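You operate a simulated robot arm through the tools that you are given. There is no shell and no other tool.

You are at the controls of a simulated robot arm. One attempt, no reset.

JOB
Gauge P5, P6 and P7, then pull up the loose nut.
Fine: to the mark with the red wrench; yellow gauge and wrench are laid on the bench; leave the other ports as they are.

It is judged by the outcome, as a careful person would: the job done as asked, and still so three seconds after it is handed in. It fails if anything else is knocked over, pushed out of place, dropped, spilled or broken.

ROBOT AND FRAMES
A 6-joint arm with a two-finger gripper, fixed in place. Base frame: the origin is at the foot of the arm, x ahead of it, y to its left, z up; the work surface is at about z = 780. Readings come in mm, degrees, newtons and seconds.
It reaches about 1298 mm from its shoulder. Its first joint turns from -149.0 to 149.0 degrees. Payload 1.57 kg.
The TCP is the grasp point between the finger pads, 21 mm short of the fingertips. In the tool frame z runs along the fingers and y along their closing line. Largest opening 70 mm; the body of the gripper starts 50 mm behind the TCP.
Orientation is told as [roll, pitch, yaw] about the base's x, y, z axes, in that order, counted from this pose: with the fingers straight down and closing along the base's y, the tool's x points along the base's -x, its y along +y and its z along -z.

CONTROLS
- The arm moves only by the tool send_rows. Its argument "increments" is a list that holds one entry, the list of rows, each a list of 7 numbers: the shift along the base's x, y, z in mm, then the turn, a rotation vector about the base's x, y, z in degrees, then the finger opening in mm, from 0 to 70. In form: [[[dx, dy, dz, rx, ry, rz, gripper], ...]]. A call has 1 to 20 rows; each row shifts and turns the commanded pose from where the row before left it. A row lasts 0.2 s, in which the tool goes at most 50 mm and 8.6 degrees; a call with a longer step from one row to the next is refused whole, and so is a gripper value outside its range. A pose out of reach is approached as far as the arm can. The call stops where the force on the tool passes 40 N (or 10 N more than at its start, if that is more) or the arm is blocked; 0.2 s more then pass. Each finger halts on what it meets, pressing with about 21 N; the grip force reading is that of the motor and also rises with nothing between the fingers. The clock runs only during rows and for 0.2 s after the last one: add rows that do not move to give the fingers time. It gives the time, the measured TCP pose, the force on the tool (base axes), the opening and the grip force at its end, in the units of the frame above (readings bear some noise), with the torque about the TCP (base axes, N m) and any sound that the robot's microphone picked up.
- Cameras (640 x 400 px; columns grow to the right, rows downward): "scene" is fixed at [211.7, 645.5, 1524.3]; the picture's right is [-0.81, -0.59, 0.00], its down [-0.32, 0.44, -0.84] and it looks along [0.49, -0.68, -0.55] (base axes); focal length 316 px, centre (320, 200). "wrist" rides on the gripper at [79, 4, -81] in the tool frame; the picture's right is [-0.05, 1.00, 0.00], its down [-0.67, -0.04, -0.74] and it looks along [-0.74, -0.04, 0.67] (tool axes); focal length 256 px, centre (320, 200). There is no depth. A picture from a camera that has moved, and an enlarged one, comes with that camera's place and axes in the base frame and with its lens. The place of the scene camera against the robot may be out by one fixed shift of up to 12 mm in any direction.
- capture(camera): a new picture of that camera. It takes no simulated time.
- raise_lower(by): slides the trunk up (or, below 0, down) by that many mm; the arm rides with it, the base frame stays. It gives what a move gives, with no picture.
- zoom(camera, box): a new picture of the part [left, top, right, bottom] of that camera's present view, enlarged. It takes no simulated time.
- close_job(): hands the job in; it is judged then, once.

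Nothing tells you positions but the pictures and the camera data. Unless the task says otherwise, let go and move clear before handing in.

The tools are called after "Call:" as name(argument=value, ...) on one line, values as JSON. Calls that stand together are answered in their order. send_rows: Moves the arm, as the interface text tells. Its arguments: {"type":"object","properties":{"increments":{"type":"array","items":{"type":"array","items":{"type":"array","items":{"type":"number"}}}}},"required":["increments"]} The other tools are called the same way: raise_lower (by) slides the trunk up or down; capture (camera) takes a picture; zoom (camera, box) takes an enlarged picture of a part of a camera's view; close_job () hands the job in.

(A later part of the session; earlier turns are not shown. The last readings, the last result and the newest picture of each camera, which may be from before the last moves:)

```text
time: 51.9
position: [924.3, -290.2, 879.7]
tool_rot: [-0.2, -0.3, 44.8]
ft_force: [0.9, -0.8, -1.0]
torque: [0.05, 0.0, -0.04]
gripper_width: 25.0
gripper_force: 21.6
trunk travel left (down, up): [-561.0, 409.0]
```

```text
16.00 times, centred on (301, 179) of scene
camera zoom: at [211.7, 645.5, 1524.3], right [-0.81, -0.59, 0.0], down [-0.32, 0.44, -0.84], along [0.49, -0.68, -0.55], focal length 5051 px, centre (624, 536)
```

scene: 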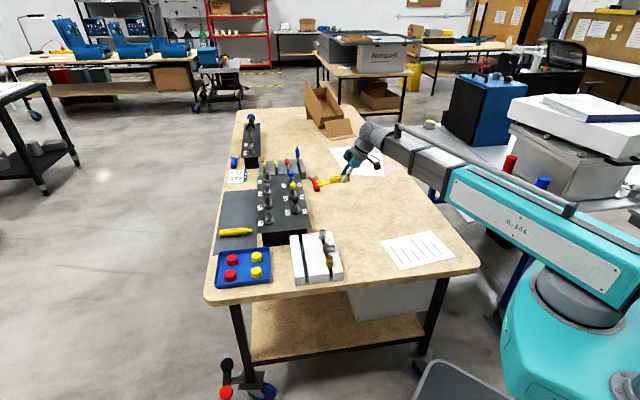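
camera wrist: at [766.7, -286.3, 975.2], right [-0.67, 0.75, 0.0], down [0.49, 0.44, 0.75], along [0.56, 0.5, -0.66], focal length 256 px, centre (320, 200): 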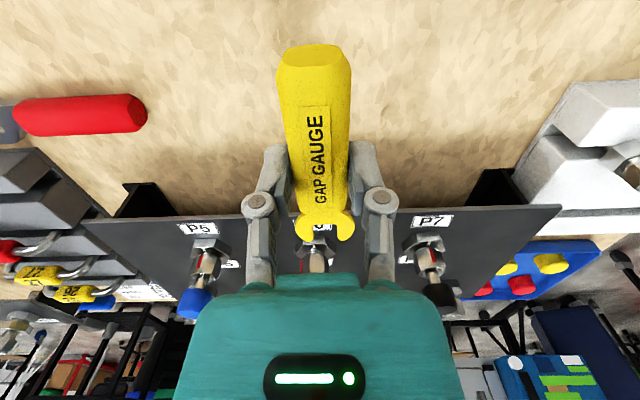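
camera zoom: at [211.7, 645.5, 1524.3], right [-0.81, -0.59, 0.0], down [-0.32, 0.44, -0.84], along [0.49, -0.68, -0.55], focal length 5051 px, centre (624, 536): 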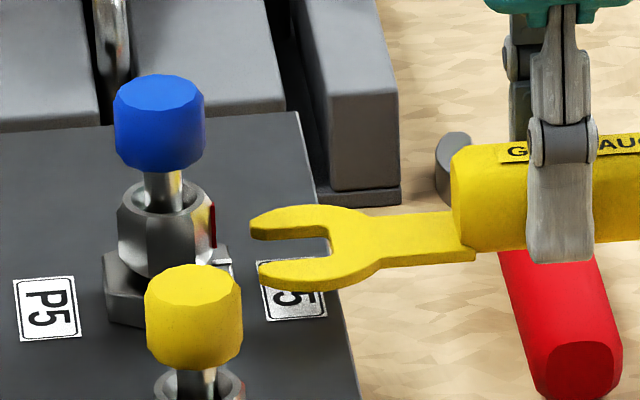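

P5 is aligned within about 0.3 mm. I'll creep in; the prongs should meet the nut within about 12 mm if it's tight.

Call:
send_rows(increments=[[[1.4, 1.4, 0, 0, 0, 0, 5], [1.4, 1.4, 0, 0, 0, 0, 5], [1.4, 1.4, 0, 0, 0, 0, 5], [0.7, 0.7, 0, 0, 0, 0, 5], [0.7, 0.7, 0, 0, 0, 0, 5], [0, 0, 0, 0, 0, 0, 5]]])

Call:
send_rows(increments=[[[0.7, 0.7, 0, 0, 0, 0, 5], [0.7, 0.7, 0, 0, 0, 0, 5], [0, 0, 0, 0, 0, 0, 5]]])

Call:
send_rows(increments=[[[0.7, 0.7, 0, 0, 0, 0, 5], [0.7, 0.7, 0, 0, 0, 0, 5], [0, 0, 0, 0, 0, 0, 5]]])

Call:
zoom(camera="wrist", box=[300, 215, 350, 270])

```text
time: 53.3
position: [929.8, -287.3, 879.7]
tool_rot: [-0.2, -0.3, 44.8]
ft_force: [0.4, -0.2, -0.1]
torque: [0.01, -0.01, -0.02]
gripper_width: 24.7
gripper_force: 21.0
trunk travel left (down, up): [-561.0, 409.0]
```

```text
time: 54.1
position: [931.5, -285.2, 879.4]
tool_rot: [-0.2, -0.1, 44.8]
ft_force: [0.3, -0.2, -0.2]
torque: [-0.03, 0.02, -0.02]
gripper_width: 24.9
gripper_force: 21.1
trunk travel left (down, up): [-561.0, 409.0]
```

```text
time: 54.9
position: [933.8, -283.6, 880.4]
tool_rot: [-0.1, -0.2, 44.8]
ft_force: [0.5, -0.4, 0.7]
torque: [-0.01, -0.02, -0.02]
gripper_width: 24.9
gripper_force: 20.8
trunk travel left (down, up): [-561.0, 409.0]
```

```text
7.27 times, centred on (325, 242) of wrist
camera zoom: at [874.2, -337.4, 960.7], right [-0.67, 0.75, 0.0], down [0.49, 0.44, 0.75], along [0.56, 0.5, -0.66], focal length 1862 px, centre (284, -109)
```

zoom: 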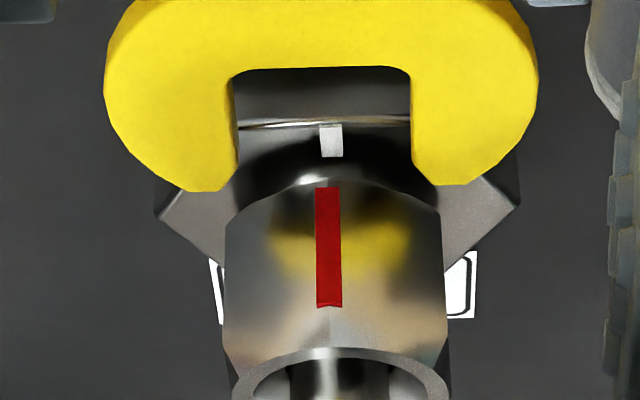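

Still free, with the prongs about to meet the nut. I'll nudge slightly right and keep creeping.

Call:
send_rows(increments=[[[0.2, 1.2, 0, 0, 0, 0, 5], [0.7, 0.7, 0, 0, 0, 0, 5], [0, 0, 0, 0, 0, 0, 5]]])

Call:
send_rows(increments=[[[0.7, 0.7, 0, 0, 0, 0, 5], [0.7, 0.7, 0, 0, 0, 0, 5], [0, 0, 0, 0, 0, 0, 5]]])

Call:
zoom(camera="wrist", box=[300, 215, 350, 270])

Call:
zoom(camera="scene", box=[290, 168, 312, 190])

```text
time: 55.7
position: [933.7, -281.7, 879.9]
tool_rot: [-0.2, -0.2, 44.9]
ft_force: [-0.6, -0.4, -0.3]
torque: [0.01, 0.02, -0.01]
gripper_width: 24.6
gripper_force: 21.4
trunk travel left (down, up): [-561.0, 409.0]
```

```text
time: 56.5
position: [934.9, -279.4, 880.4]
tool_rot: [-0.1, -0.1, 44.8]
ft_force: [-0.9, 0.0, -1.0]
torque: [-0.03, -0.01, -0.01]
gripper_width: 25.0
gripper_force: 21.1
trunk travel left (down, up): [-561.0, 409.0]
```

```text
7.27 times, centred on (325, 242) of wrist
camera zoom: at [876.5, -333.4, 960.7], right [-0.67, 0.75, 0.0], down [0.49, 0.44, 0.75], along [0.56, 0.5, -0.66], focal length 1862 px, centre (284, -109)
```

zoom: 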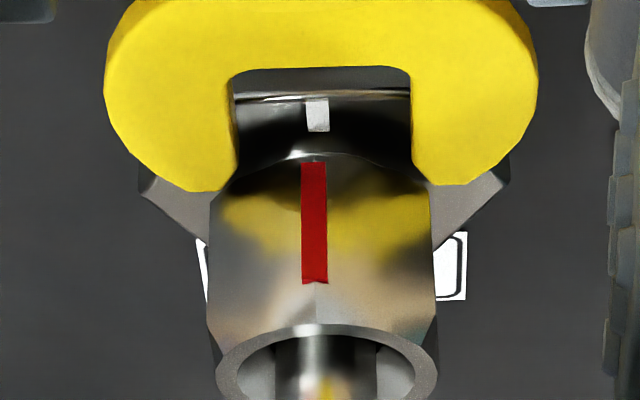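

```text
16.00 times, centred on (301, 179) of scene
camera zoom: at [211.7, 645.5, 1524.3], right [-0.81, -0.59, 0.0], down [-0.32, 0.44, -0.84], along [0.49, -0.68, -0.55], focal length 5051 px, centre (624, 536)
```

zoom: 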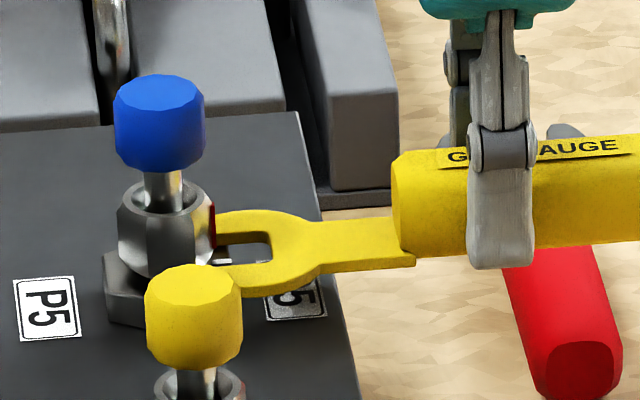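

Good alignment and still no contact. I'll continue to the nut.

Call:
send_rows(increments=[[[0.8, 0.7, 0, 0, 0, 0, 5], [0.8, 0.7, 0, 0, 0, 0, 5], [0, 0, 0, 0, 0, 0, 5]]])

Call:
send_rows(increments=[[[0.7, 0.7, 0, 0, 0, 0, 5], [0.7, 0.7, 0, 0, 0, 0, 5], [0, 0, 0, 0, 0, 0, 5]]])

Call:
zoom(camera="wrist", box=[300, 215, 350, 270])

```text
time: 57.3
position: [936.6, -279.1, 880.0]
tool_rot: [-0.1, -0.2, 44.8]
ft_force: [-7.7, -5.9, -1.6]
torque: [-0.2, 0.23, 0.03]
gripper_width: 25.0
gripper_force: 21.3
trunk travel left (down, up): [-561.0, 409.0]
```

```text
time: 58.1
position: [935.7, -278.7, 880.7]
tool_rot: [-0.2, -0.1, 44.8]
ft_force: [-17.4, -14.5, -3.0]
torque: [-0.5, 0.51, 0.05]
gripper_width: 25.2
gripper_force: 20.9
trunk travel left (down, up): [-561.0, 409.0]
```

```text
7.27 times, centred on (325, 242) of wrist
camera zoom: at [877.5, -332.8, 961.5], right [-0.67, 0.75, 0.0], down [0.5, 0.44, 0.75], along [0.56, 0.5, -0.67], focal length 1862 px, centre (284, -109)
```

zoom: 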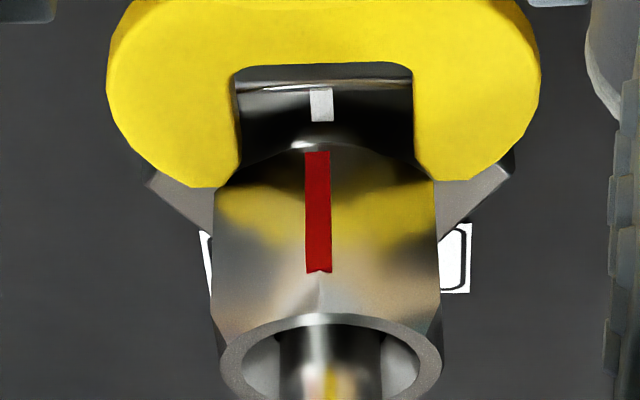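

P5: the gauge is blocked firmly at the same height, so it doesn't enter and P5 is tight. I'll back off and withdraw.

Call:
send_rows(increments=[[[-0.7, -0.7, 0, 0, 0, 0, 5], [-1.4, -1.4, 0, 0, 0, 0, 5], [-4, -4, 0, 0, 0, 0, 5], [-7, -7, 0, 0, 0, 0, 5], [-7, -7, 0, 0, 0, 0, 5], [-4, -4, 0, 0, 0, 0, 5], [0, 0, 0, 0, 0, 0, 5]]])

Call:
zoom(camera="wrist", box=[270, 200, 380, 280])

Call:
zoom(camera="scene", box=[285, 165, 335, 205])

```text
time: 59.7
position: [914.5, -300.4, 879.5]
tool_rot: [0.0, -0.2, 44.9]
ft_force: [1.0, -0.6, -1.1]
torque: [-0.01, 0.0, -0.01]
gripper_width: 25.1
gripper_force: 21.1
trunk travel left (down, up): [-561.0, 409.0]
```

```text
5.00 times, centred on (325, 240) of wrist
camera zoom: at [855.1, -354.4, 960.8], right [-0.67, 0.75, 0.0], down [0.49, 0.44, 0.75], along [0.56, 0.5, -0.66], focal length 1280 px, centre (295, 0)
```

zoom: 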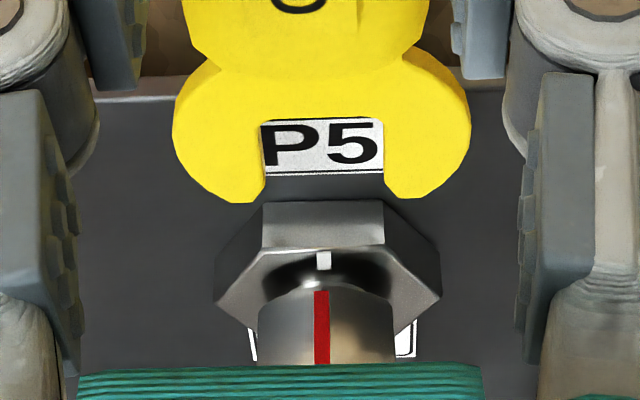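

```text
10.00 times, centred on (310, 185) of scene
camera zoom: at [211.7, 645.5, 1524.3], right [-0.81, -0.59, 0.0], down [-0.32, 0.44, -0.84], along [0.49, -0.68, -0.55], focal length 3157 px, centre (420, 350)
```

zoom: 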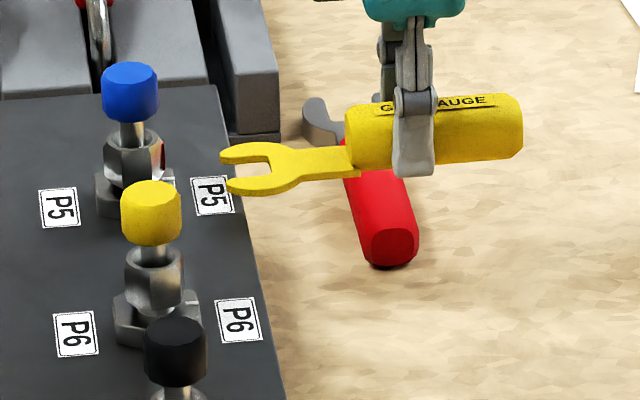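

P5's nut is unchanged, with its marks still aligned. I'll move along the front of the row to P7.

Call:
send_rows(increments=[[[-13.4, 14.7, 0, 0, 0, 0, 5], [-13.4, 14.7, 0, 0, 0, 0, 5], [-13.4, 14.7, 0, 0, 0, 0, 5], [-13.4, 14.7, 0, 0, 0, 0, 5], [-13.4, 14.7, 0, 0, 0, 0, 5], [-13.4, 14.7, 0, 0, 0, 0, 5], [-13.4, 14.7, 0, 0, 0, 0, 5], [-13.4, 14.7, 0, 0, 0, 0, 5], [-13.4, 14.7, 0, 0, 0, 0, 5], [-13.4, 14.7, 0, 0, 0, 0, 5], [0, 0, 0, 0, 0, 0, 5]]])

Call:
zoom(camera="wrist", box=[270, 200, 380, 280])

Call:
zoom(camera="scene", box=[285, 175, 335, 215])

```text
time: 62.1
position: [780.4, -152.9, 879.7]
tool_rot: [-0.1, -0.2, 44.8]
ft_force: [1.3, -0.6, -0.5]
torque: [-0.01, 0.0, 0.03]
gripper_width: 25.3
gripper_force: 20.7
trunk travel left (down, up): [-561.0, 409.0]
```

```text
5.00 times, centred on (325, 240) of wrist
camera zoom: at [721.8, -207.1, 960.9], right [-0.67, 0.75, 0.0], down [0.49, 0.44, 0.75], along [0.56, 0.5, -0.66], focal length 1280 px, centre (295, 0)
```

zoom: 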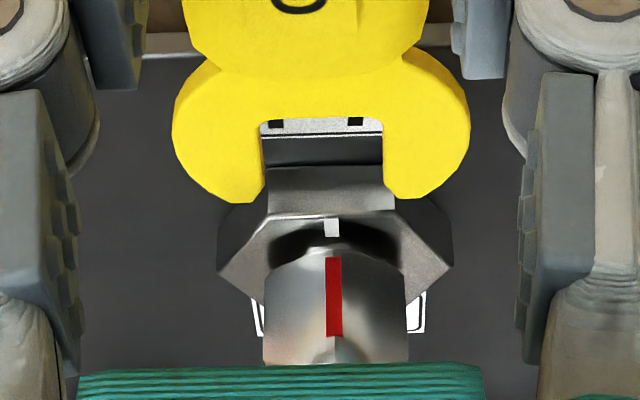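

```text
10.00 times, centred on (310, 195) of scene
camera zoom: at [211.7, 645.5, 1524.3], right [-0.81, -0.59, 0.0], down [-0.32, 0.44, -0.84], along [0.49, -0.68, -0.55], focal length 3157 px, centre (420, 250)
```

zoom: 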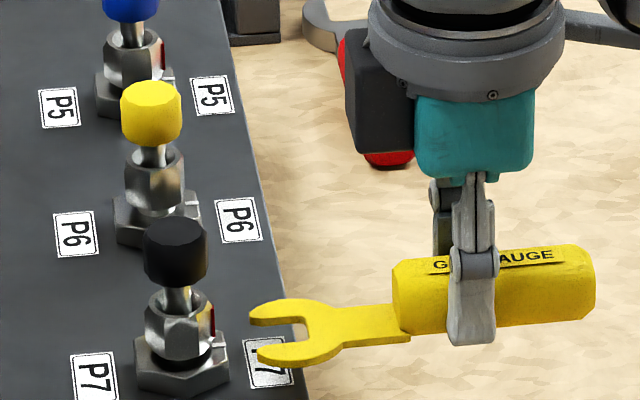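

P7 is aligned to within about 0.7 mm. I'll correct that and approach the same way.

Call:
send_rows(increments=[[[-0.4, 0.4, 0, 0, 0, 0, 5], [3, 3, 0, 0, 0, 0, 5], [3, 3, 0, 0, 0, 0, 5], [2, 2, 0, 0, 0, 0, 5], [1, 1, 0, 0, 0, 0, 5], [0, 0, 0, 0, 0, 0, 5]]])

Call:
zoom(camera="wrist", box=[300, 215, 350, 270])

```text
time: 63.5
position: [789.5, -145.1, 879.2]
tool_rot: [-0.2, -0.2, 44.8]
ft_force: [-0.4, -1.5, -1.7]
torque: [-0.05, 0.05, -0.06]
gripper_width: 24.9
gripper_force: 20.8
trunk travel left (down, up): [-561.0, 409.0]
```

```text
7.27 times, centred on (325, 242) of wrist
camera zoom: at [729.1, -198.7, 960.8], right [-0.67, 0.75, 0.0], down [0.49, 0.44, 0.75], along [0.56, 0.5, -0.66], focal length 1862 px, centre (284, -109)
```

zoom: 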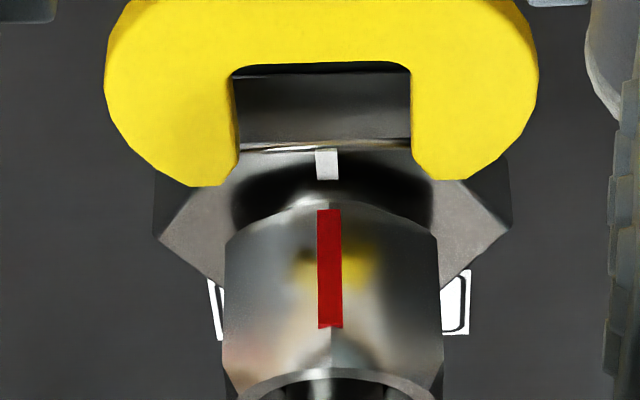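

Aligned. I'll creep in the last millimetres to P7's nut.

Call:
send_rows(increments=[[[0.7, 0.7, 0, 0, 0, 0, 5], [0.7, 0.7, 0, 0, 0, 0, 5], [0.7, 0.7, 0, 0, 0, 0, 5], [0.7, 0.7, 0, 0, 0, 0, 5], [0.7, 0.7, 0, 0, 0, 0, 5], [0.7, 0.7, 0, 0, 0, 0, 5], [0, 0, 0, 0, 0, 0, 5]]])

Call:
send_rows(increments=[[[0.7, 0.7, 0, 0, 0, 0, 5], [0.7, 0.7, 0, 0, 0, 0, 5], [0, 0, 0, 0, 0, 0, 5]]])

Call:
zoom(camera="wrist", box=[300, 215, 350, 270])

```text
time: 65.1
position: [792.8, -140.1, 880.3]
tool_rot: [-0.1, -0.2, 44.9]
ft_force: [-0.4, -0.2, -0.3]
torque: [0.02, -0.04, -0.01]
gripper_width: 24.8
gripper_force: 20.7
trunk travel left (down, up): [-561.0, 409.0]
```

```text
time: 65.9
position: [795.5, -138.3, 879.7]
tool_rot: [-0.1, -0.2, 44.8]
ft_force: [0.1, 0.4, 0.5]
torque: [0.04, -0.06, -0.02]
gripper_width: 25.0
gripper_force: 21.4
trunk travel left (down, up): [-561.0, 409.0]
```

```text
7.27 times, centred on (325, 242) of wrist
camera zoom: at [735.3, -193.2, 960.8], right [-0.67, 0.75, 0.0], down [0.49, 0.44, 0.75], along [0.56, 0.5, -0.66], focal length 1862 px, centre (284, -109)
```

zoom: 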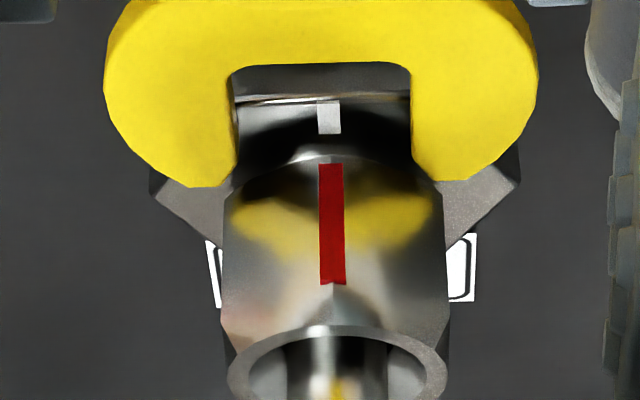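

Nearly at contact with no force yet. I'll go a little further.

Call:
send_rows(increments=[[[0.6, 0.8, 0, 0, 0, 0, 5], [0.7, 0.7, 0, 0, 0, 0, 5], [0, 0, 0, 0, 0, 0, 5]]])

Call:
send_rows(increments=[[[0.7, 0.7, 0, 0, 0, 0, 5], [0.7, 0.7, 0, 0, 0, 0, 5], [0, 0, 0, 0, 0, 0, 5]]])

Call:
zoom(camera="wrist", box=[300, 215, 350, 270])

```text
time: 66.7
position: [794.0, -138.7, 880.6]
tool_rot: [0.0, -0.2, 44.8]
ft_force: [-4.0, -0.3, -0.1]
torque: [-0.07, 0.08, 0.14]
gripper_width: 25.1
gripper_force: 20.3
trunk travel left (down, up): [-561.0, 409.0]
```

```text
time: 67.5
position: [795.5, -138.7, 880.6]
tool_rot: [-0.2, -0.1, 44.8]
ft_force: [-14.6, -12.9, -3.9]
torque: [-0.4, 0.51, 0.09]
gripper_width: 25.0
gripper_force: 21.2
trunk travel left (down, up): [-561.0, 409.0]
```

```text
7.27 times, centred on (325, 242) of wrist
camera zoom: at [736.4, -191.8, 961.5], right [-0.67, 0.75, 0.0], down [0.5, 0.44, 0.75], along [0.56, 0.5, -0.67], focal length 1862 px, centre (284, -109)
```

zoom: 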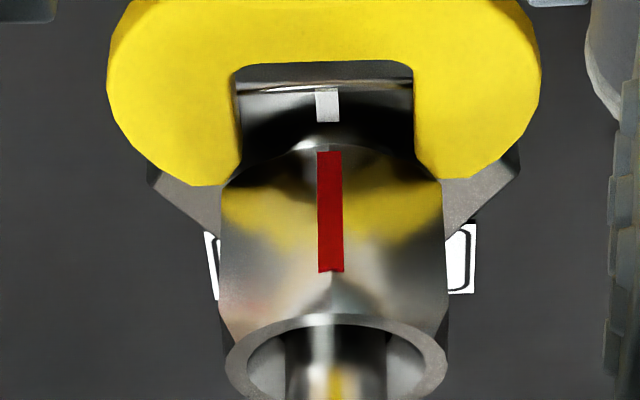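

P7 is blocked as well, so it's tight. All three ports are gauged and P6 is the loose one. I'll withdraw and lay the gauge on clear bench.

Call:
send_rows(increments=[[[-0.7, -0.7, 0, 0, 0, 0, 5], [-1.4, -1.4, 0, 0, 0, 0, 5], [-5, -5, 0, 0, 0, 0, 5], [-8, -8, 0, 0, 0, 0, 5], [-10, -10, 0, 0, 0, 0, 5], [-10, -10, 0, 0, 0, 0, 5], [-5, -26, 0, 0, 0, 0, 5], [0, -26, 0, 0, 0, 0, 5], [0, -25, 0, 0, 0, 0, 5], [0, 0, 0, 0, 0, 0, 5]]])

Call:
capture(camera="wrist")

Call:
zoom(camera="scene", box=[270, 150, 390, 240])

```text
time: 69.7
position: [755.6, -249.9, 879.8]
tool_rot: [-0.1, -0.2, 44.9]
ft_force: [-0.1, 0.0, -1.6]
torque: [0.04, 0.0, -0.02]
gripper_width: 24.9
gripper_force: 21.5
trunk travel left (down, up): [-561.0, 409.0]
```

```text
taken
camera wrist: at [697.5, -303.2, 960.8], right [-0.67, 0.75, 0.0], down [0.49, 0.44, 0.75], along [0.56, 0.5, -0.66], focal length 256 px, centre (320, 200)
```

wrist: 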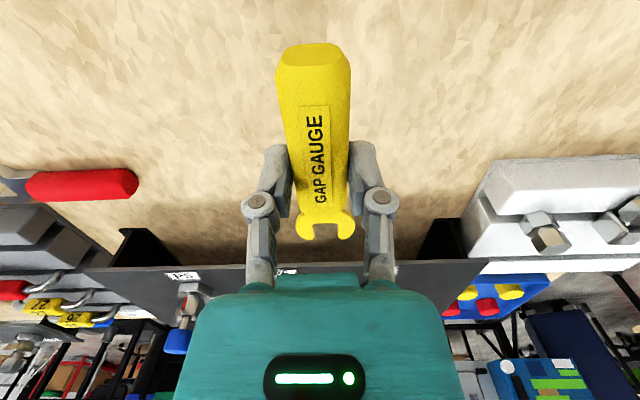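

```text
4.44 times, centred on (330, 195) of scene
camera zoom: at [211.7, 645.5, 1524.3], right [-0.81, -0.59, 0.0], down [-0.32, 0.44, -0.84], along [0.49, -0.68, -0.55], focal length 1403 px, centre (276, 222)
```

zoom: 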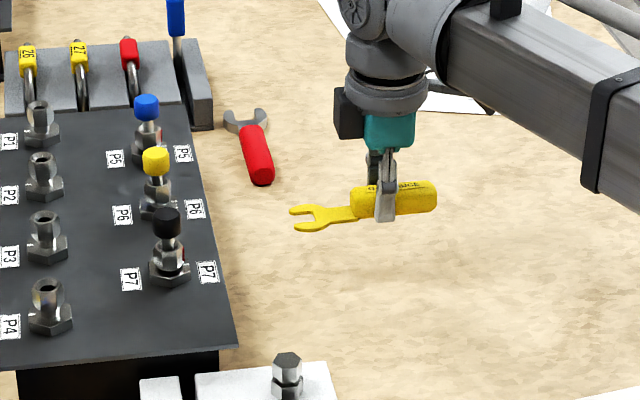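

The bench under the gauge is clear. I'll lower to the known bench height and release.

Call:
raise_lower(by=-70)

Call:
raise_lower(by=-5.2)

Call:
send_rows(increments=[[[0, 0, 0, 0, 0, 0, 26], [0, 0, 0, 0, 0, 0, 30], [0, 0, 0, 0, 0, 0, 36], [0, 0, 0, 0, 0, 0, 44], [0, 0, 0, 0, 0, 0, 54], [0, 0, 0, 0, 0, 0, 60], [0, 0, 0, 0, 0, 0, 60]]])

Call:
raise_lower(by=110)

Call:
capture(camera="wrist")

Call:
zoom(camera="scene", box=[270, 150, 390, 240])

```text
time: 70.8
position: [756.2, -250.5, 810.0]
tool_rot: [-0.2, -0.3, 44.9]
ft_force: [0.0, -0.5, -0.3]
torque: [-0.03, -0.02, 0.01]
gripper_width: 25.3
gripper_force: 21.1
trunk travel left (down, up): [-491.0, 479.0]
```

```text
time: 71.3
position: [756.4, -248.7, 804.3]
tool_rot: [-0.2, -0.2, 44.9]
ft_force: [0.6, -0.4, 1.5]
torque: [0.1, -0.13, 0.01]
gripper_width: 24.8
gripper_force: 21.1
trunk travel left (down, up): [-486.0, 484.0]
```

```text
time: 72.9
position: [756.7, -249.4, 804.8]
tool_rot: [-0.2, -0.3, 44.8]
ft_force: [0.2, -1.1, -0.2]
torque: [-0.04, -0.01, 0.03]
gripper_width: 60.0
gripper_force: 0.1
trunk travel left (down, up): [-486.0, 484.0]
```

```text
time: 74.3
position: [756.2, -249.0, 914.9]
tool_rot: [-0.2, -0.2, 44.7]
ft_force: [0.2, 0.1, 0.1]
torque: [-0.01, 0.0, 0.0]
gripper_width: 59.9
gripper_force: 0.0
trunk travel left (down, up): [-596.0, 374.0]
```

```text
taken
camera wrist: at [697.5, -303.0, 995.6], right [-0.67, 0.75, 0.0], down [0.49, 0.44, 0.75], along [0.56, 0.5, -0.66], focal length 256 px, centre (320, 200)
```

wrist: 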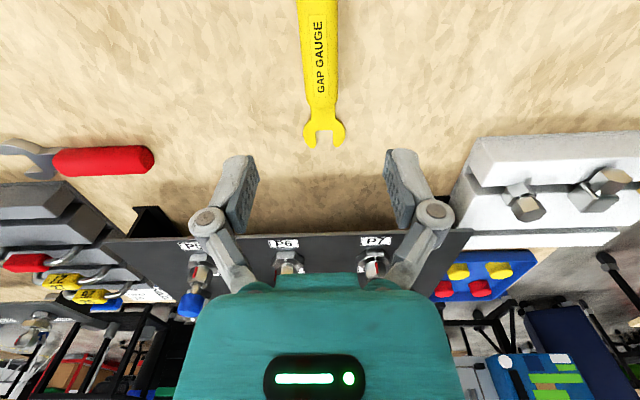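

```text
4.44 times, centred on (330, 195) of scene
camera zoom: at [211.7, 645.5, 1524.3], right [-0.81, -0.59, 0.0], down [-0.32, 0.44, -0.84], along [0.49, -0.68, -0.55], focal length 1403 px, centre (276, 222)
```

zoom: 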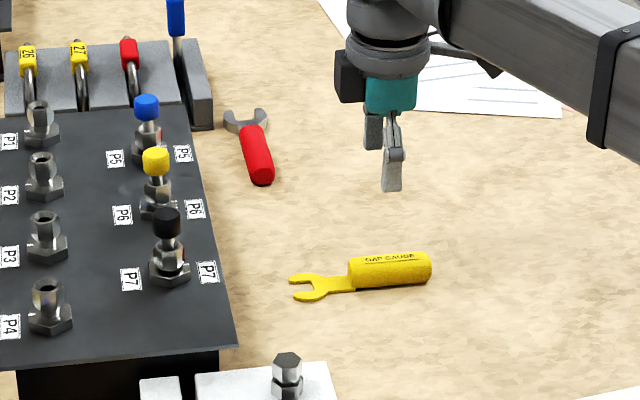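

The gauge is laid flat and stable. Next is the red wrench near (969,-355), with its jaw pointing at heading ≈-46°. I'll raise the trunk for clearance and move above it with the gripper aligned.

Call:
raise_lower(by=40)

Call:
send_rows(increments=[[[14, -9, 0, 0, 0, -7.6, 60], [14, -9, 0, 0, 0, -7.6, 60], [14, -9, 0, 0, 0, -7.6, 60], [14, -9, 0, 0, 0, -7.6, 60], [14, -9, 0, 0, 0, -7.6, 60], [14, -9, 0, 0, 0, -7.6, 60], [14, -9, 0, 0, 0, -7.6, 60], [14, -9, 0, 0, 0, -7.6, 60], [14, -9, 0, 0, 0, -7.6, 60], [14, -9, 0, 0, 0, -7.6, 60], [14, -9, 0, 0, 0, -7.6, 60], [14, -7, 0, 0, 0, -7.2, 60], [0, 0, 0, 0, 0, 0, 60]]])

Call:
capture(camera="wrist")

Call:
capture(camera="scene")

```text
time: 75.1
position: [756.3, -249.0, 954.5]
tool_rot: [-0.2, -0.2, 44.8]
ft_force: [-0.4, 0.0, -1.1]
torque: [-0.02, -0.01, -0.02]
gripper_width: 60.0
gripper_force: 0.0
trunk travel left (down, up): [-636.0, 334.0]
```

```text
time: 77.9
position: [924.6, -355.7, 954.5]
tool_rot: [-0.2, -0.3, -46.1]
ft_force: [-0.8, -0.3, -1.1]
torque: [0.01, 0.04, -0.01]
gripper_width: 60.1
gripper_force: 0.0
trunk travel left (down, up): [-636.0, 334.0]
```

```text
taken
camera wrist: at [873.3, -296.1, 1035.5], right [0.76, 0.65, 0.0], down [0.44, -0.5, 0.75], along [0.49, -0.57, -0.66], focal length 256 px, centre (320, 200)
```

wrist: 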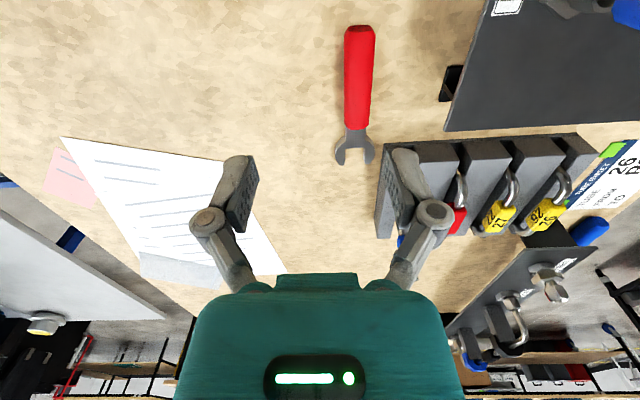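

```text
taken
```

scene: 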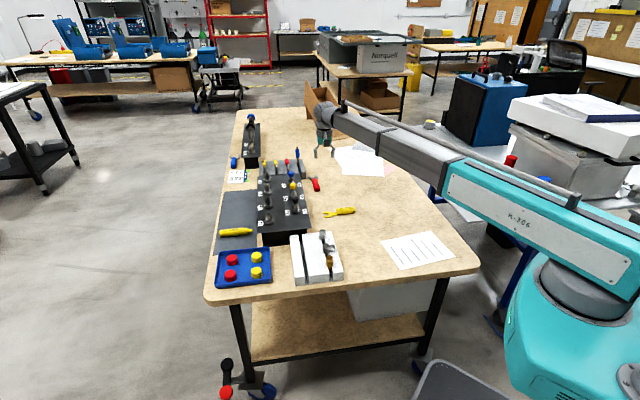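

The wrench is in clear view. I'll zoom in to measure its axis, jaw opening and clearance to the rack.

Call:
zoom(camera="wrist", box=[310, 15, 410, 175])

Call:
zoom(camera="wrist", box=[320, 110, 400, 180])

```text
2.50 times, centred on (360, 95) of wrist
camera zoom: at [873.3, -296.1, 1035.5], right [0.76, 0.65, 0.0], down [0.44, -0.5, 0.75], along [0.49, -0.57, -0.66], focal length 640 px, centre (220, 462)
```

zoom: 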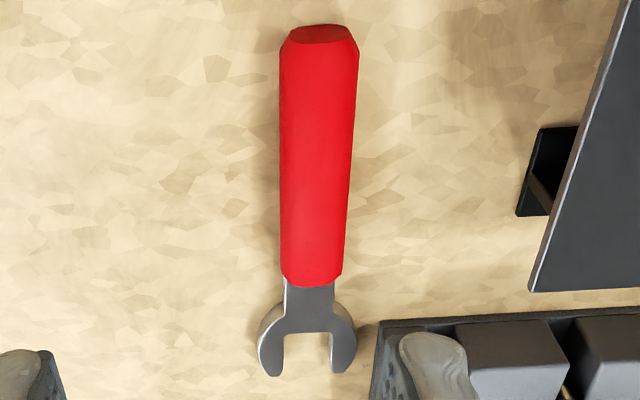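

```text
5.71 times, centred on (360, 145) of wrist
camera zoom: at [873.3, -296.1, 1035.5], right [0.76, 0.65, 0.0], down [0.44, -0.5, 0.75], along [0.49, -0.57, -0.66], focal length 1463 px, centre (91, 514)
```

zoom: 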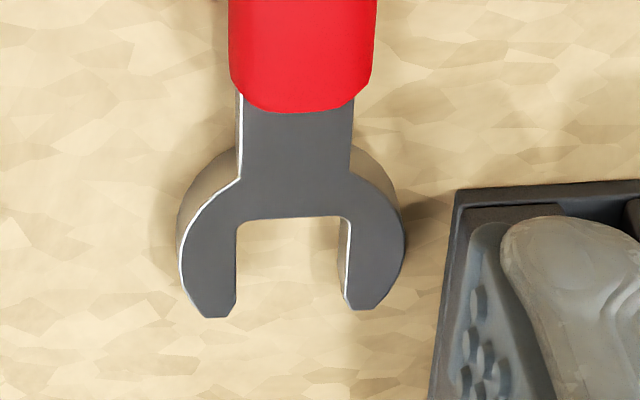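

The wrench jaw opening is about 22.7 mm, its axis is at heading ≈-44.4°, and the handle centre is near (973,-357). I'll move over the handle and lower in stages.

Call:
send_rows(increments=[[[16.1, -0.6, 0, 0, 0, 1.7, 55], [16.1, -0.6, 0, 0, 0, 0, 52], [16.1, -0.6, 0, 0, 0, 0, 52], [0, 0, 0, 0, 0, 0, 52]]])

Call:
raise_lower(by=-110)

Call:
capture(camera="wrist")

Call:
zoom(camera="scene", box=[275, 120, 375, 210])

```text
time: 78.9
position: [972.8, -357.9, 954.0]
tool_rot: [-0.3, -0.2, -44.2]
ft_force: [0.1, 0.8, -0.7]
torque: [-0.01, 0.0, 0.0]
gripper_width: 52.0
gripper_force: 0.1
trunk travel left (down, up): [-636.0, 334.0]
```

```text
time: 80.4
position: [972.6, -356.4, 844.4]
tool_rot: [-0.2, -0.3, -44.2]
ft_force: [0.6, 0.7, 0.4]
torque: [-0.01, -0.02, -0.01]
gripper_width: 52.2
gripper_force: 0.0
trunk travel left (down, up): [-526.0, 444.0]
```

```text
taken
camera wrist: at [919.3, -299.5, 925.7], right [0.73, 0.68, 0.0], down [0.45, -0.49, 0.75], along [0.51, -0.55, -0.66], focal length 256 px, centre (320, 200)
```

wrist: 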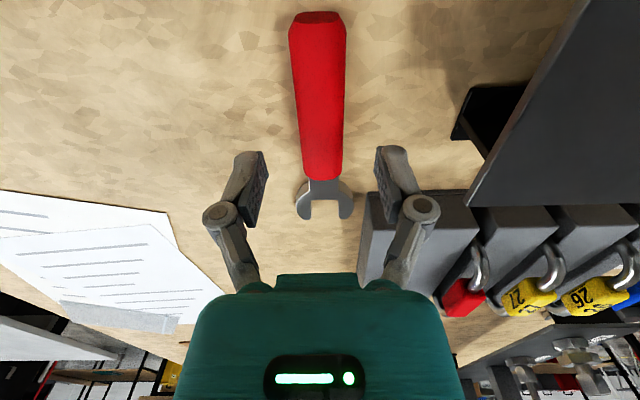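

```text
4.44 times, centred on (325, 165) of scene
camera zoom: at [211.7, 645.5, 1524.3], right [-0.81, -0.59, 0.0], down [-0.32, 0.44, -0.84], along [0.49, -0.68, -0.55], focal length 1403 px, centre (298, 356)
```

zoom: 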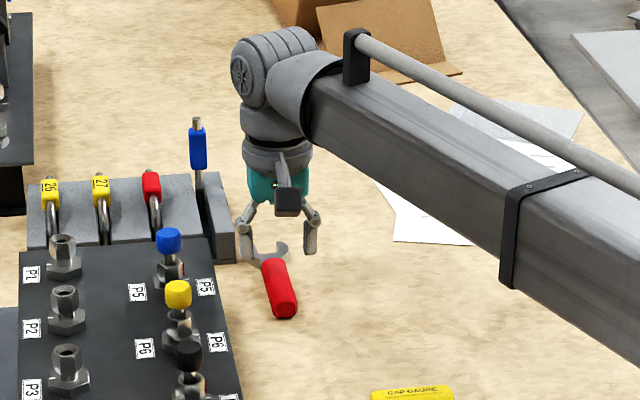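

The fingers straddle the handle with good clearance to the rack. I'll lower to grasp height and close on the wrench.

Call:
raise_lower(by=-39.5)

Call:
send_rows(increments=[[[0, 0, 0, 0, 0, 0, 44], [0, 0, 0, 0, 0, 0, 36], [0, 0, 0, 0, 0, 0, 28], [0, 0, 0, 0, 0, 0, 20], [0, 0, 0, 0, 0, 0, 12], [0, 0, 0, 0, 0, 0, 5], [0, 0, 0, 0, 0, 0, 5]]])

Call:
raise_lower(by=60)

Call:
capture(camera="wrist")

Call:
zoom(camera="scene", box=[275, 120, 375, 210])

```text
time: 81.2
position: [972.3, -357.2, 805.5]
tool_rot: [-0.2, -0.2, -44.2]
ft_force: [-0.3, 0.2, -0.3]
torque: [0.0, -0.02, -0.01]
gripper_width: 51.8
gripper_force: 0.0
trunk travel left (down, up): [-487.0, 483.0]
```

```text
time: 82.8
position: [973.5, -357.6, 804.1]
tool_rot: [-0.3, -0.2, -44.3]
ft_force: [1.0, -0.1, 1.0]
torque: [-0.06, -0.01, 0.01]
gripper_width: 25.1
gripper_force: 21.1
trunk travel left (down, up): [-487.0, 483.0]
```

```text
time: 83.8
position: [973.2, -356.6, 863.3]
tool_rot: [-0.3, -0.2, -44.3]
ft_force: [-1.0, 0.4, -1.9]
torque: [0.07, 0.03, 0.0]
gripper_width: 25.2
gripper_force: 21.4
trunk travel left (down, up): [-547.0, 423.0]
```

```text
taken
camera wrist: at [919.5, -299.6, 945.9], right [0.73, 0.68, 0.0], down [0.45, -0.49, 0.75], along [0.51, -0.55, -0.66], focal length 256 px, centre (320, 200)
```

wrist: 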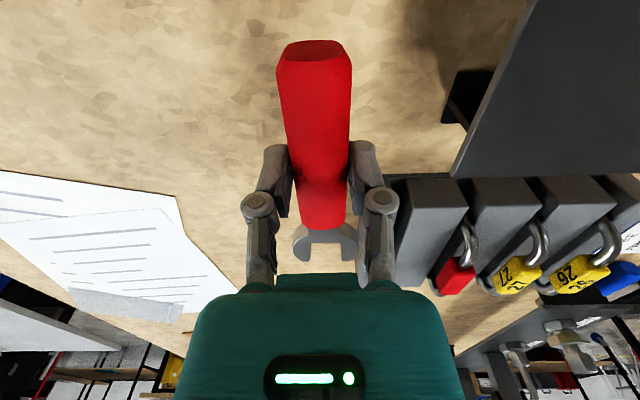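

```text
4.44 times, centred on (325, 165) of scene
camera zoom: at [211.7, 645.5, 1524.3], right [-0.81, -0.59, 0.0], down [-0.32, 0.44, -0.84], along [0.49, -0.68, -0.55], focal length 1403 px, centre (298, 356)
```

zoom: 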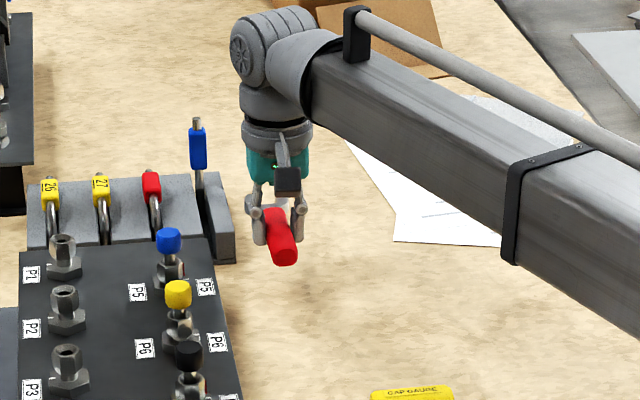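

The wrench is held securely. I'll raise it well clear of the caps, move to a stand-off in front of P6, and rotate to heading 62°, which should line up with a pair of nut flats.

Call:
raise_lower(by=100)

Call:
send_rows(increments=[[[-27, 22, 0, 0, 0, 0, 5], [-27, 22, 0, 0, 0, 0, 5], [-28, 23, 0, 0, 0, 0, 5], [-28, 23, 0, 0, 0, 0, 5], [0, 0, 0, 0, 0, 8.2, 5], [0, 0, 0, 0, 0, 8.2, 5], [0, 0, 0, 0, 0, 8.2, 5], [0, 0, 0, 0, 0, 8.2, 5], [0, 0, 0, 0, 0, 8.2, 5], [0, 0, 0, 0, 0, 8.2, 5], [0, 0, 0, 0, 0, 8.2, 5], [0, 0, 0, 0, 0, 8.2, 5], [0, 0, 0, 0, 0, 8.2, 5], [0, 0, 0, 0, 0, 8.2, 5], [0, 0, 0, 0, 0, 8.2, 5], [0, 0, 0, 0, 0, 8.2, 5], [0, 0, 0, 0, 0, 8.2, 5], [0, 0, 0, 0, 0, 0, 5]]])

Call:
capture(camera="wrist")

Call:
zoom(camera="wrist", box=[270, 200, 380, 280])

Call:
zoom(camera="scene", box=[275, 140, 375, 220])

```text
time: 85.1
position: [973.7, -356.4, 965.6]
tool_rot: [-0.1, -0.2, -44.3]
ft_force: [0.4, -0.7, -0.9]
torque: [0.01, 0.02, -0.05]
gripper_width: 25.3
gripper_force: 20.8
trunk travel left (down, up): [-647.0, 323.0]
```

```text
time: 88.9
position: [862.5, -267.3, 965.2]
tool_rot: [0.0, -0.3, 62.3]
ft_force: [0.8, -0.4, -1.5]
torque: [0.0, 0.0, 0.01]
gripper_width: 25.2
gripper_force: 20.6
trunk travel left (down, up): [-647.0, 323.0]
```

```text
taken
camera wrist: at [823.0, -336.4, 1046.0], right [-0.86, 0.51, 0.0], down [0.34, 0.57, 0.75], along [0.38, 0.64, -0.66], focal length 256 px, centre (320, 200)
```

wrist: 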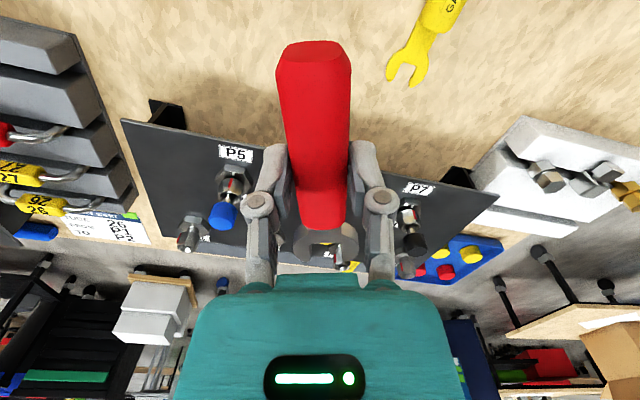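

```text
5.00 times, centred on (325, 240) of wrist
camera zoom: at [823.0, -336.4, 1046.0], right [-0.86, 0.51, 0.0], down [0.34, 0.57, 0.75], along [0.38, 0.64, -0.66], focal length 1280 px, centre (295, 0)
```

zoom: 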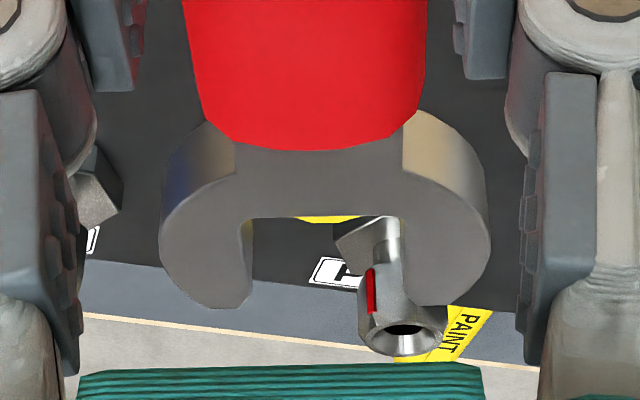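

```text
5.00 times, centred on (325, 180) of scene
camera zoom: at [211.7, 645.5, 1524.3], right [-0.81, -0.59, 0.0], down [-0.32, 0.44, -0.84], along [0.49, -0.68, -0.55], focal length 1578 px, centre (295, 300)
```

zoom: 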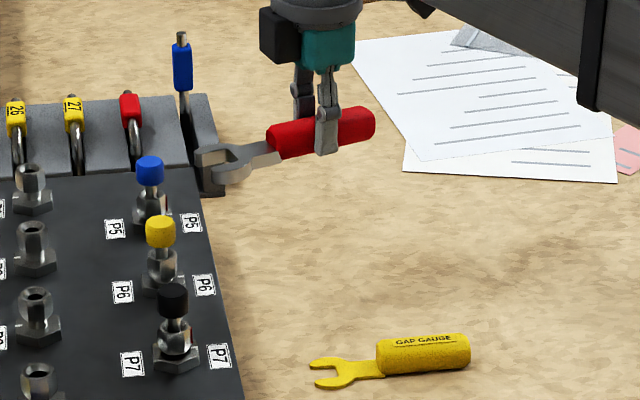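

The wrench is aimed at P6, with the jaw tips about 30 mm short of the nut axis. I'll lower to nut height and inspect.

Call:
raise_lower(by=-72)

Call:
zoom(camera="wrist", box=[270, 200, 380, 280])

Call:
zoom(camera="scene", box=[285, 165, 335, 205])

Call:
zoom(camera="scene", box=[294, 178, 316, 198])

```text
time: 90.0
position: [862.3, -267.6, 893.5]
tool_rot: [-0.2, -0.2, 62.3]
ft_force: [0.2, 0.3, -1.1]
torque: [0.0, 0.02, -0.02]
gripper_width: 25.5
gripper_force: 20.9
trunk travel left (down, up): [-575.0, 395.0]
```

```text
5.00 times, centred on (325, 240) of wrist
camera zoom: at [822.8, -336.3, 974.1], right [-0.86, 0.51, 0.0], down [0.34, 0.57, 0.75], along [0.38, 0.64, -0.66], focal length 1280 px, centre (295, 0)
```

zoom: 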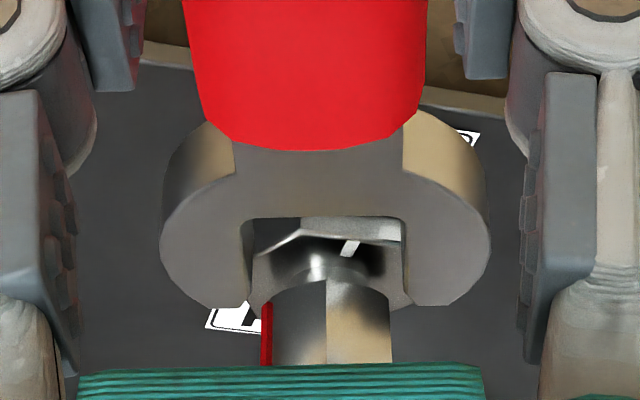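

```text
10.00 times, centred on (310, 185) of scene
camera zoom: at [211.7, 645.5, 1524.3], right [-0.81, -0.59, 0.0], down [-0.32, 0.44, -0.84], along [0.49, -0.68, -0.55], focal length 3157 px, centre (420, 350)
```

zoom: 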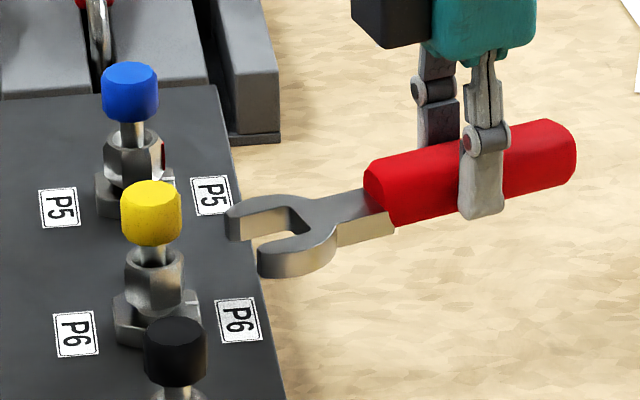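

```text
16.00 times, centred on (305, 188) of scene
camera zoom: at [211.7, 645.5, 1524.3], right [-0.81, -0.59, 0.0], down [-0.32, 0.44, -0.84], along [0.49, -0.68, -0.55], focal length 5051 px, centre (560, 392)
```

zoom: 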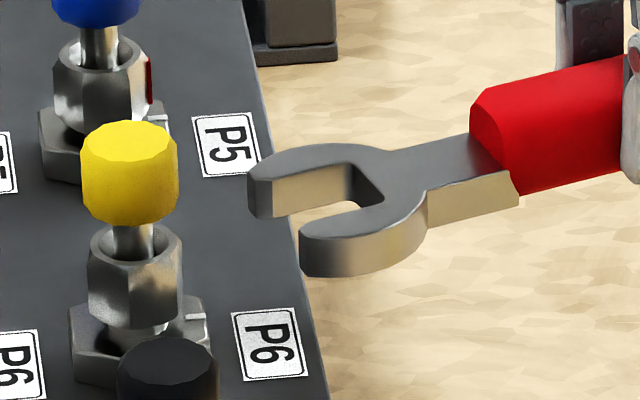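

The nut has a corner facing the wrench, so its side flats line up with the jaw as intended. I'll lower 3.5 mm to centre the jaw on the nut and advance 15 mm for a closer look.

Call:
raise_lower(by=-3.5)

Call:
send_rows(increments=[[[2.6, 4.3, 0, 0, 0, 0.5, 5], [2.3, 4.4, 0, 0, 0, 0, 5], [2.3, 4.4, 0, 0, 0, 0, 5], [0, 0, 0, 0, 0, 0, 5]]])

Call:
zoom(camera="wrist", box=[295, 215, 355, 275])

Call:
zoom(camera="scene", box=[294, 178, 316, 198])

```text
time: 90.5
position: [861.7, -266.1, 889.4]
tool_rot: [-0.1, -0.2, 62.3]
ft_force: [0.3, -0.7, -1.2]
torque: [0.01, 0.02, 0.03]
gripper_width: 25.7
gripper_force: 20.9
trunk travel left (down, up): [-571.0, 399.0]
```

```text
time: 91.5
position: [870.9, -254.6, 889.8]
tool_rot: [-0.1, -0.2, 62.9]
ft_force: [0.4, 0.0, -1.0]
torque: [-0.03, 0.0, 0.02]
gripper_width: 25.4
gripper_force: 21.0
trunk travel left (down, up): [-571.0, 399.0]
```

```text
6.67 times, centred on (325, 245) of wrist
camera zoom: at [830.8, -324.1, 970.5], right [-0.86, 0.5, 0.0], down [0.33, 0.58, 0.75], along [0.38, 0.65, -0.66], focal length 1707 px, centre (287, -100)
```

zoom: 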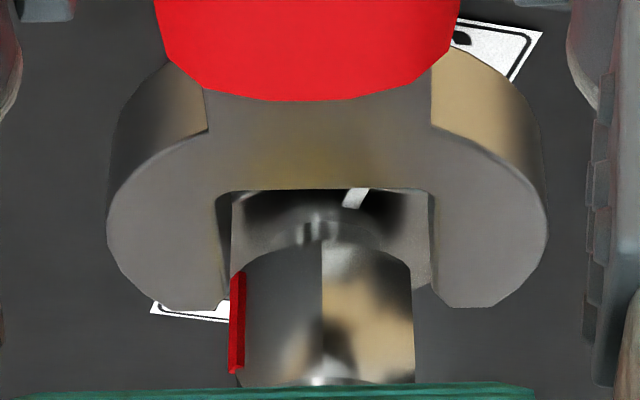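

```text
16.00 times, centred on (305, 188) of scene
camera zoom: at [211.7, 645.5, 1524.3], right [-0.81, -0.59, 0.0], down [-0.32, 0.44, -0.84], along [0.49, -0.68, -0.55], focal length 5051 px, centre (560, 392)
```

zoom: 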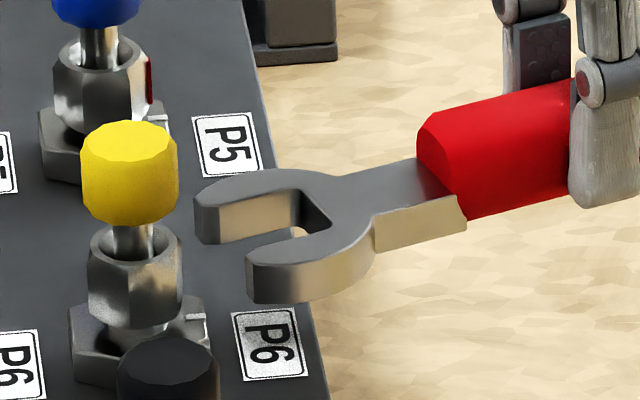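

The jaw is about 1 mm to the right of the nut, and the flats line up best at heading ≈64°. I'll trim the angle and sideways position, then advance slightly.

Call:
send_rows(increments=[[[3.0, -1.5, 0, 0, 0, 1.2, 5], [1.3, 2.7, 0, 0, 0, 0, 5], [0, 0, 0, 0, 0, 0, 5]]])

Call:
zoom(camera="wrist", box=[295, 215, 355, 275])

Call:
zoom(camera="scene", box=[294, 178, 316, 198])

```text
time: 92.3
position: [875.2, -252.8, 890.4]
tool_rot: [-0.1, -0.2, 64.1]
ft_force: [0.1, 0.0, -1.2]
torque: [0.0, -0.01, 0.0]
gripper_width: 25.7
gripper_force: 21.2
trunk travel left (down, up): [-571.0, 399.0]
```

```text
6.67 times, centred on (325, 245) of wrist
camera zoom: at [835.7, -323.4, 970.5], right [-0.87, 0.48, 0.0], down [0.32, 0.58, 0.75], along [0.36, 0.65, -0.66], focal length 1707 px, centre (287, -100)
```

zoom: 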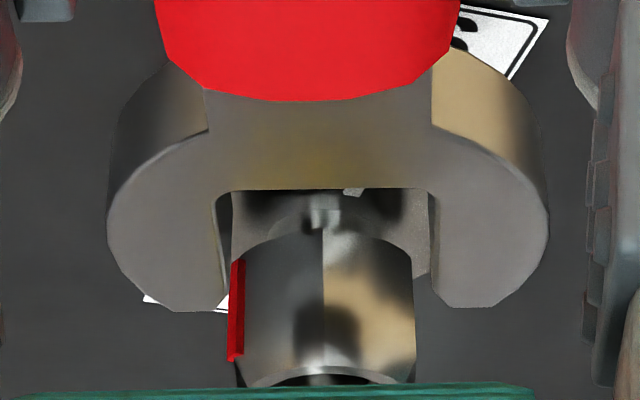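

```text
16.00 times, centred on (305, 188) of scene
camera zoom: at [211.7, 645.5, 1524.3], right [-0.81, -0.59, 0.0], down [-0.32, 0.44, -0.84], along [0.49, -0.68, -0.55], focal length 5051 px, centre (560, 392)
```

zoom: 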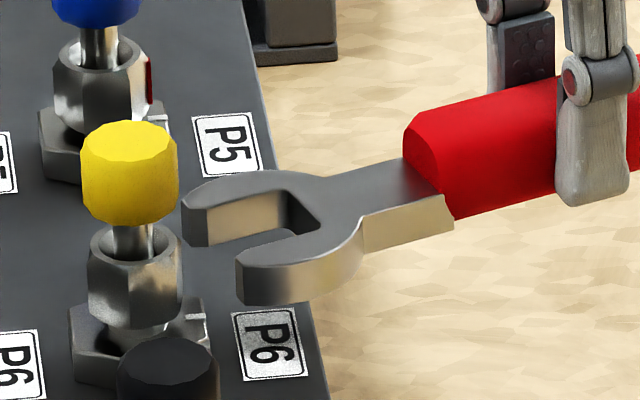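

I'll trim another 0.7 mm to the left and move in a few more millimetres.

Call:
send_rows(increments=[[[0.65, -0.3, 0, 0, 0, 0, 5], [0.9, 1.8, 0, 0, 0, 0, 5], [0.9, 1.8, 0, 0, 0, 0, 5], [0, 0, 0, 0, 0, 0, 5]]])

Call:
zoom(camera="wrist", box=[295, 215, 355, 275])

```text
time: 93.3
position: [875.9, -248.9, 890.6]
tool_rot: [-0.1, -0.2, 64.0]
ft_force: [0.2, -0.1, -2.1]
torque: [0.0, -0.01, 0.04]
gripper_width: 25.4
gripper_force: 21.0
trunk travel left (down, up): [-571.0, 399.0]
```

```text
6.67 times, centred on (325, 245) of wrist
camera zoom: at [838.2, -320.0, 970.5], right [-0.87, 0.49, 0.0], down [0.32, 0.58, 0.75], along [0.36, 0.65, -0.66], focal length 1707 px, centre (287, -100)
```

zoom: 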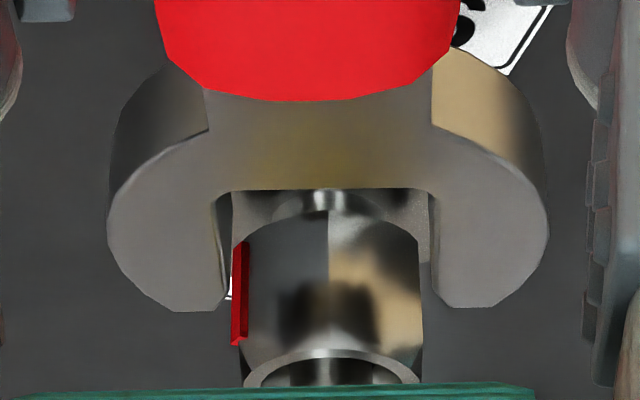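

The nut is now centred between the prongs. I'll ease the jaw onto the flats in 1 mm steps and watch the force.

Call:
send_rows(increments=[[[0.44, 0.9, 0, 0, 0, 0, 5], [0.44, 0.9, 0, 0, 0, 0, 5], [0.44, 0.9, 0, 0, 0, 0, 5], [0, 0, 0, 0, 0, 0, 5]]])

Call:
send_rows(increments=[[[0.44, 0.9, 0, 0, 0, 0, 5], [0.44, 0.9, 0, 0, 0, 0, 5], [0.44, 0.9, 0, 0, 0, 0, 5], [0, 0, 0, 0, 0, 0, 5]]])

Call:
zoom(camera="wrist", box=[295, 215, 355, 275])

Call:
zoom(camera="scene", box=[294, 178, 316, 198])

```text
time: 94.3
position: [878.5, -245.2, 889.8]
tool_rot: [-0.1, -0.2, 64.0]
ft_force: [0.8, 0.0, -0.1]
torque: [-0.02, 0.0, 0.02]
gripper_width: 25.4
gripper_force: 20.9
trunk travel left (down, up): [-571.0, 399.0]
```

```text
time: 95.3
position: [879.6, -243.1, 890.0]
tool_rot: [-0.1, -0.3, 64.0]
ft_force: [-0.4, -0.6, -1.5]
torque: [-0.02, 0.03, -0.01]
gripper_width: 25.4
gripper_force: 20.6
trunk travel left (down, up): [-571.0, 399.0]
```

```text
6.67 times, centred on (325, 245) of wrist
camera zoom: at [841.4, -313.9, 970.5], right [-0.87, 0.48, 0.0], down [0.32, 0.58, 0.75], along [0.36, 0.65, -0.66], focal length 1707 px, centre (287, -100)
```

zoom: 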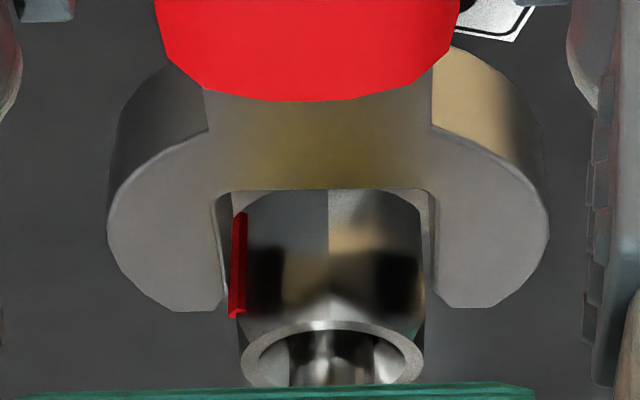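

```text
16.00 times, centred on (305, 188) of scene
camera zoom: at [211.7, 645.5, 1524.3], right [-0.81, -0.59, 0.0], down [-0.32, 0.44, -0.84], along [0.49, -0.68, -0.55], focal length 5051 px, centre (560, 392)
```

zoom: 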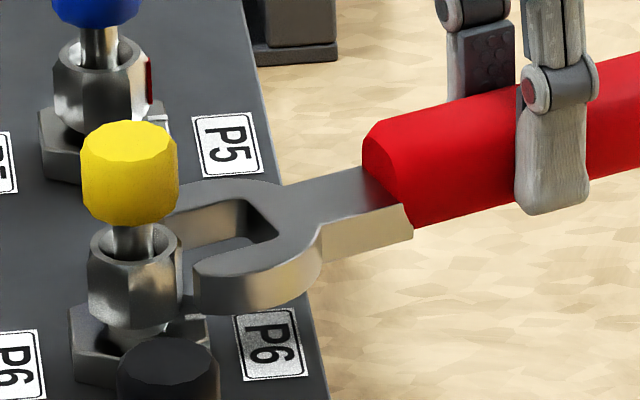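

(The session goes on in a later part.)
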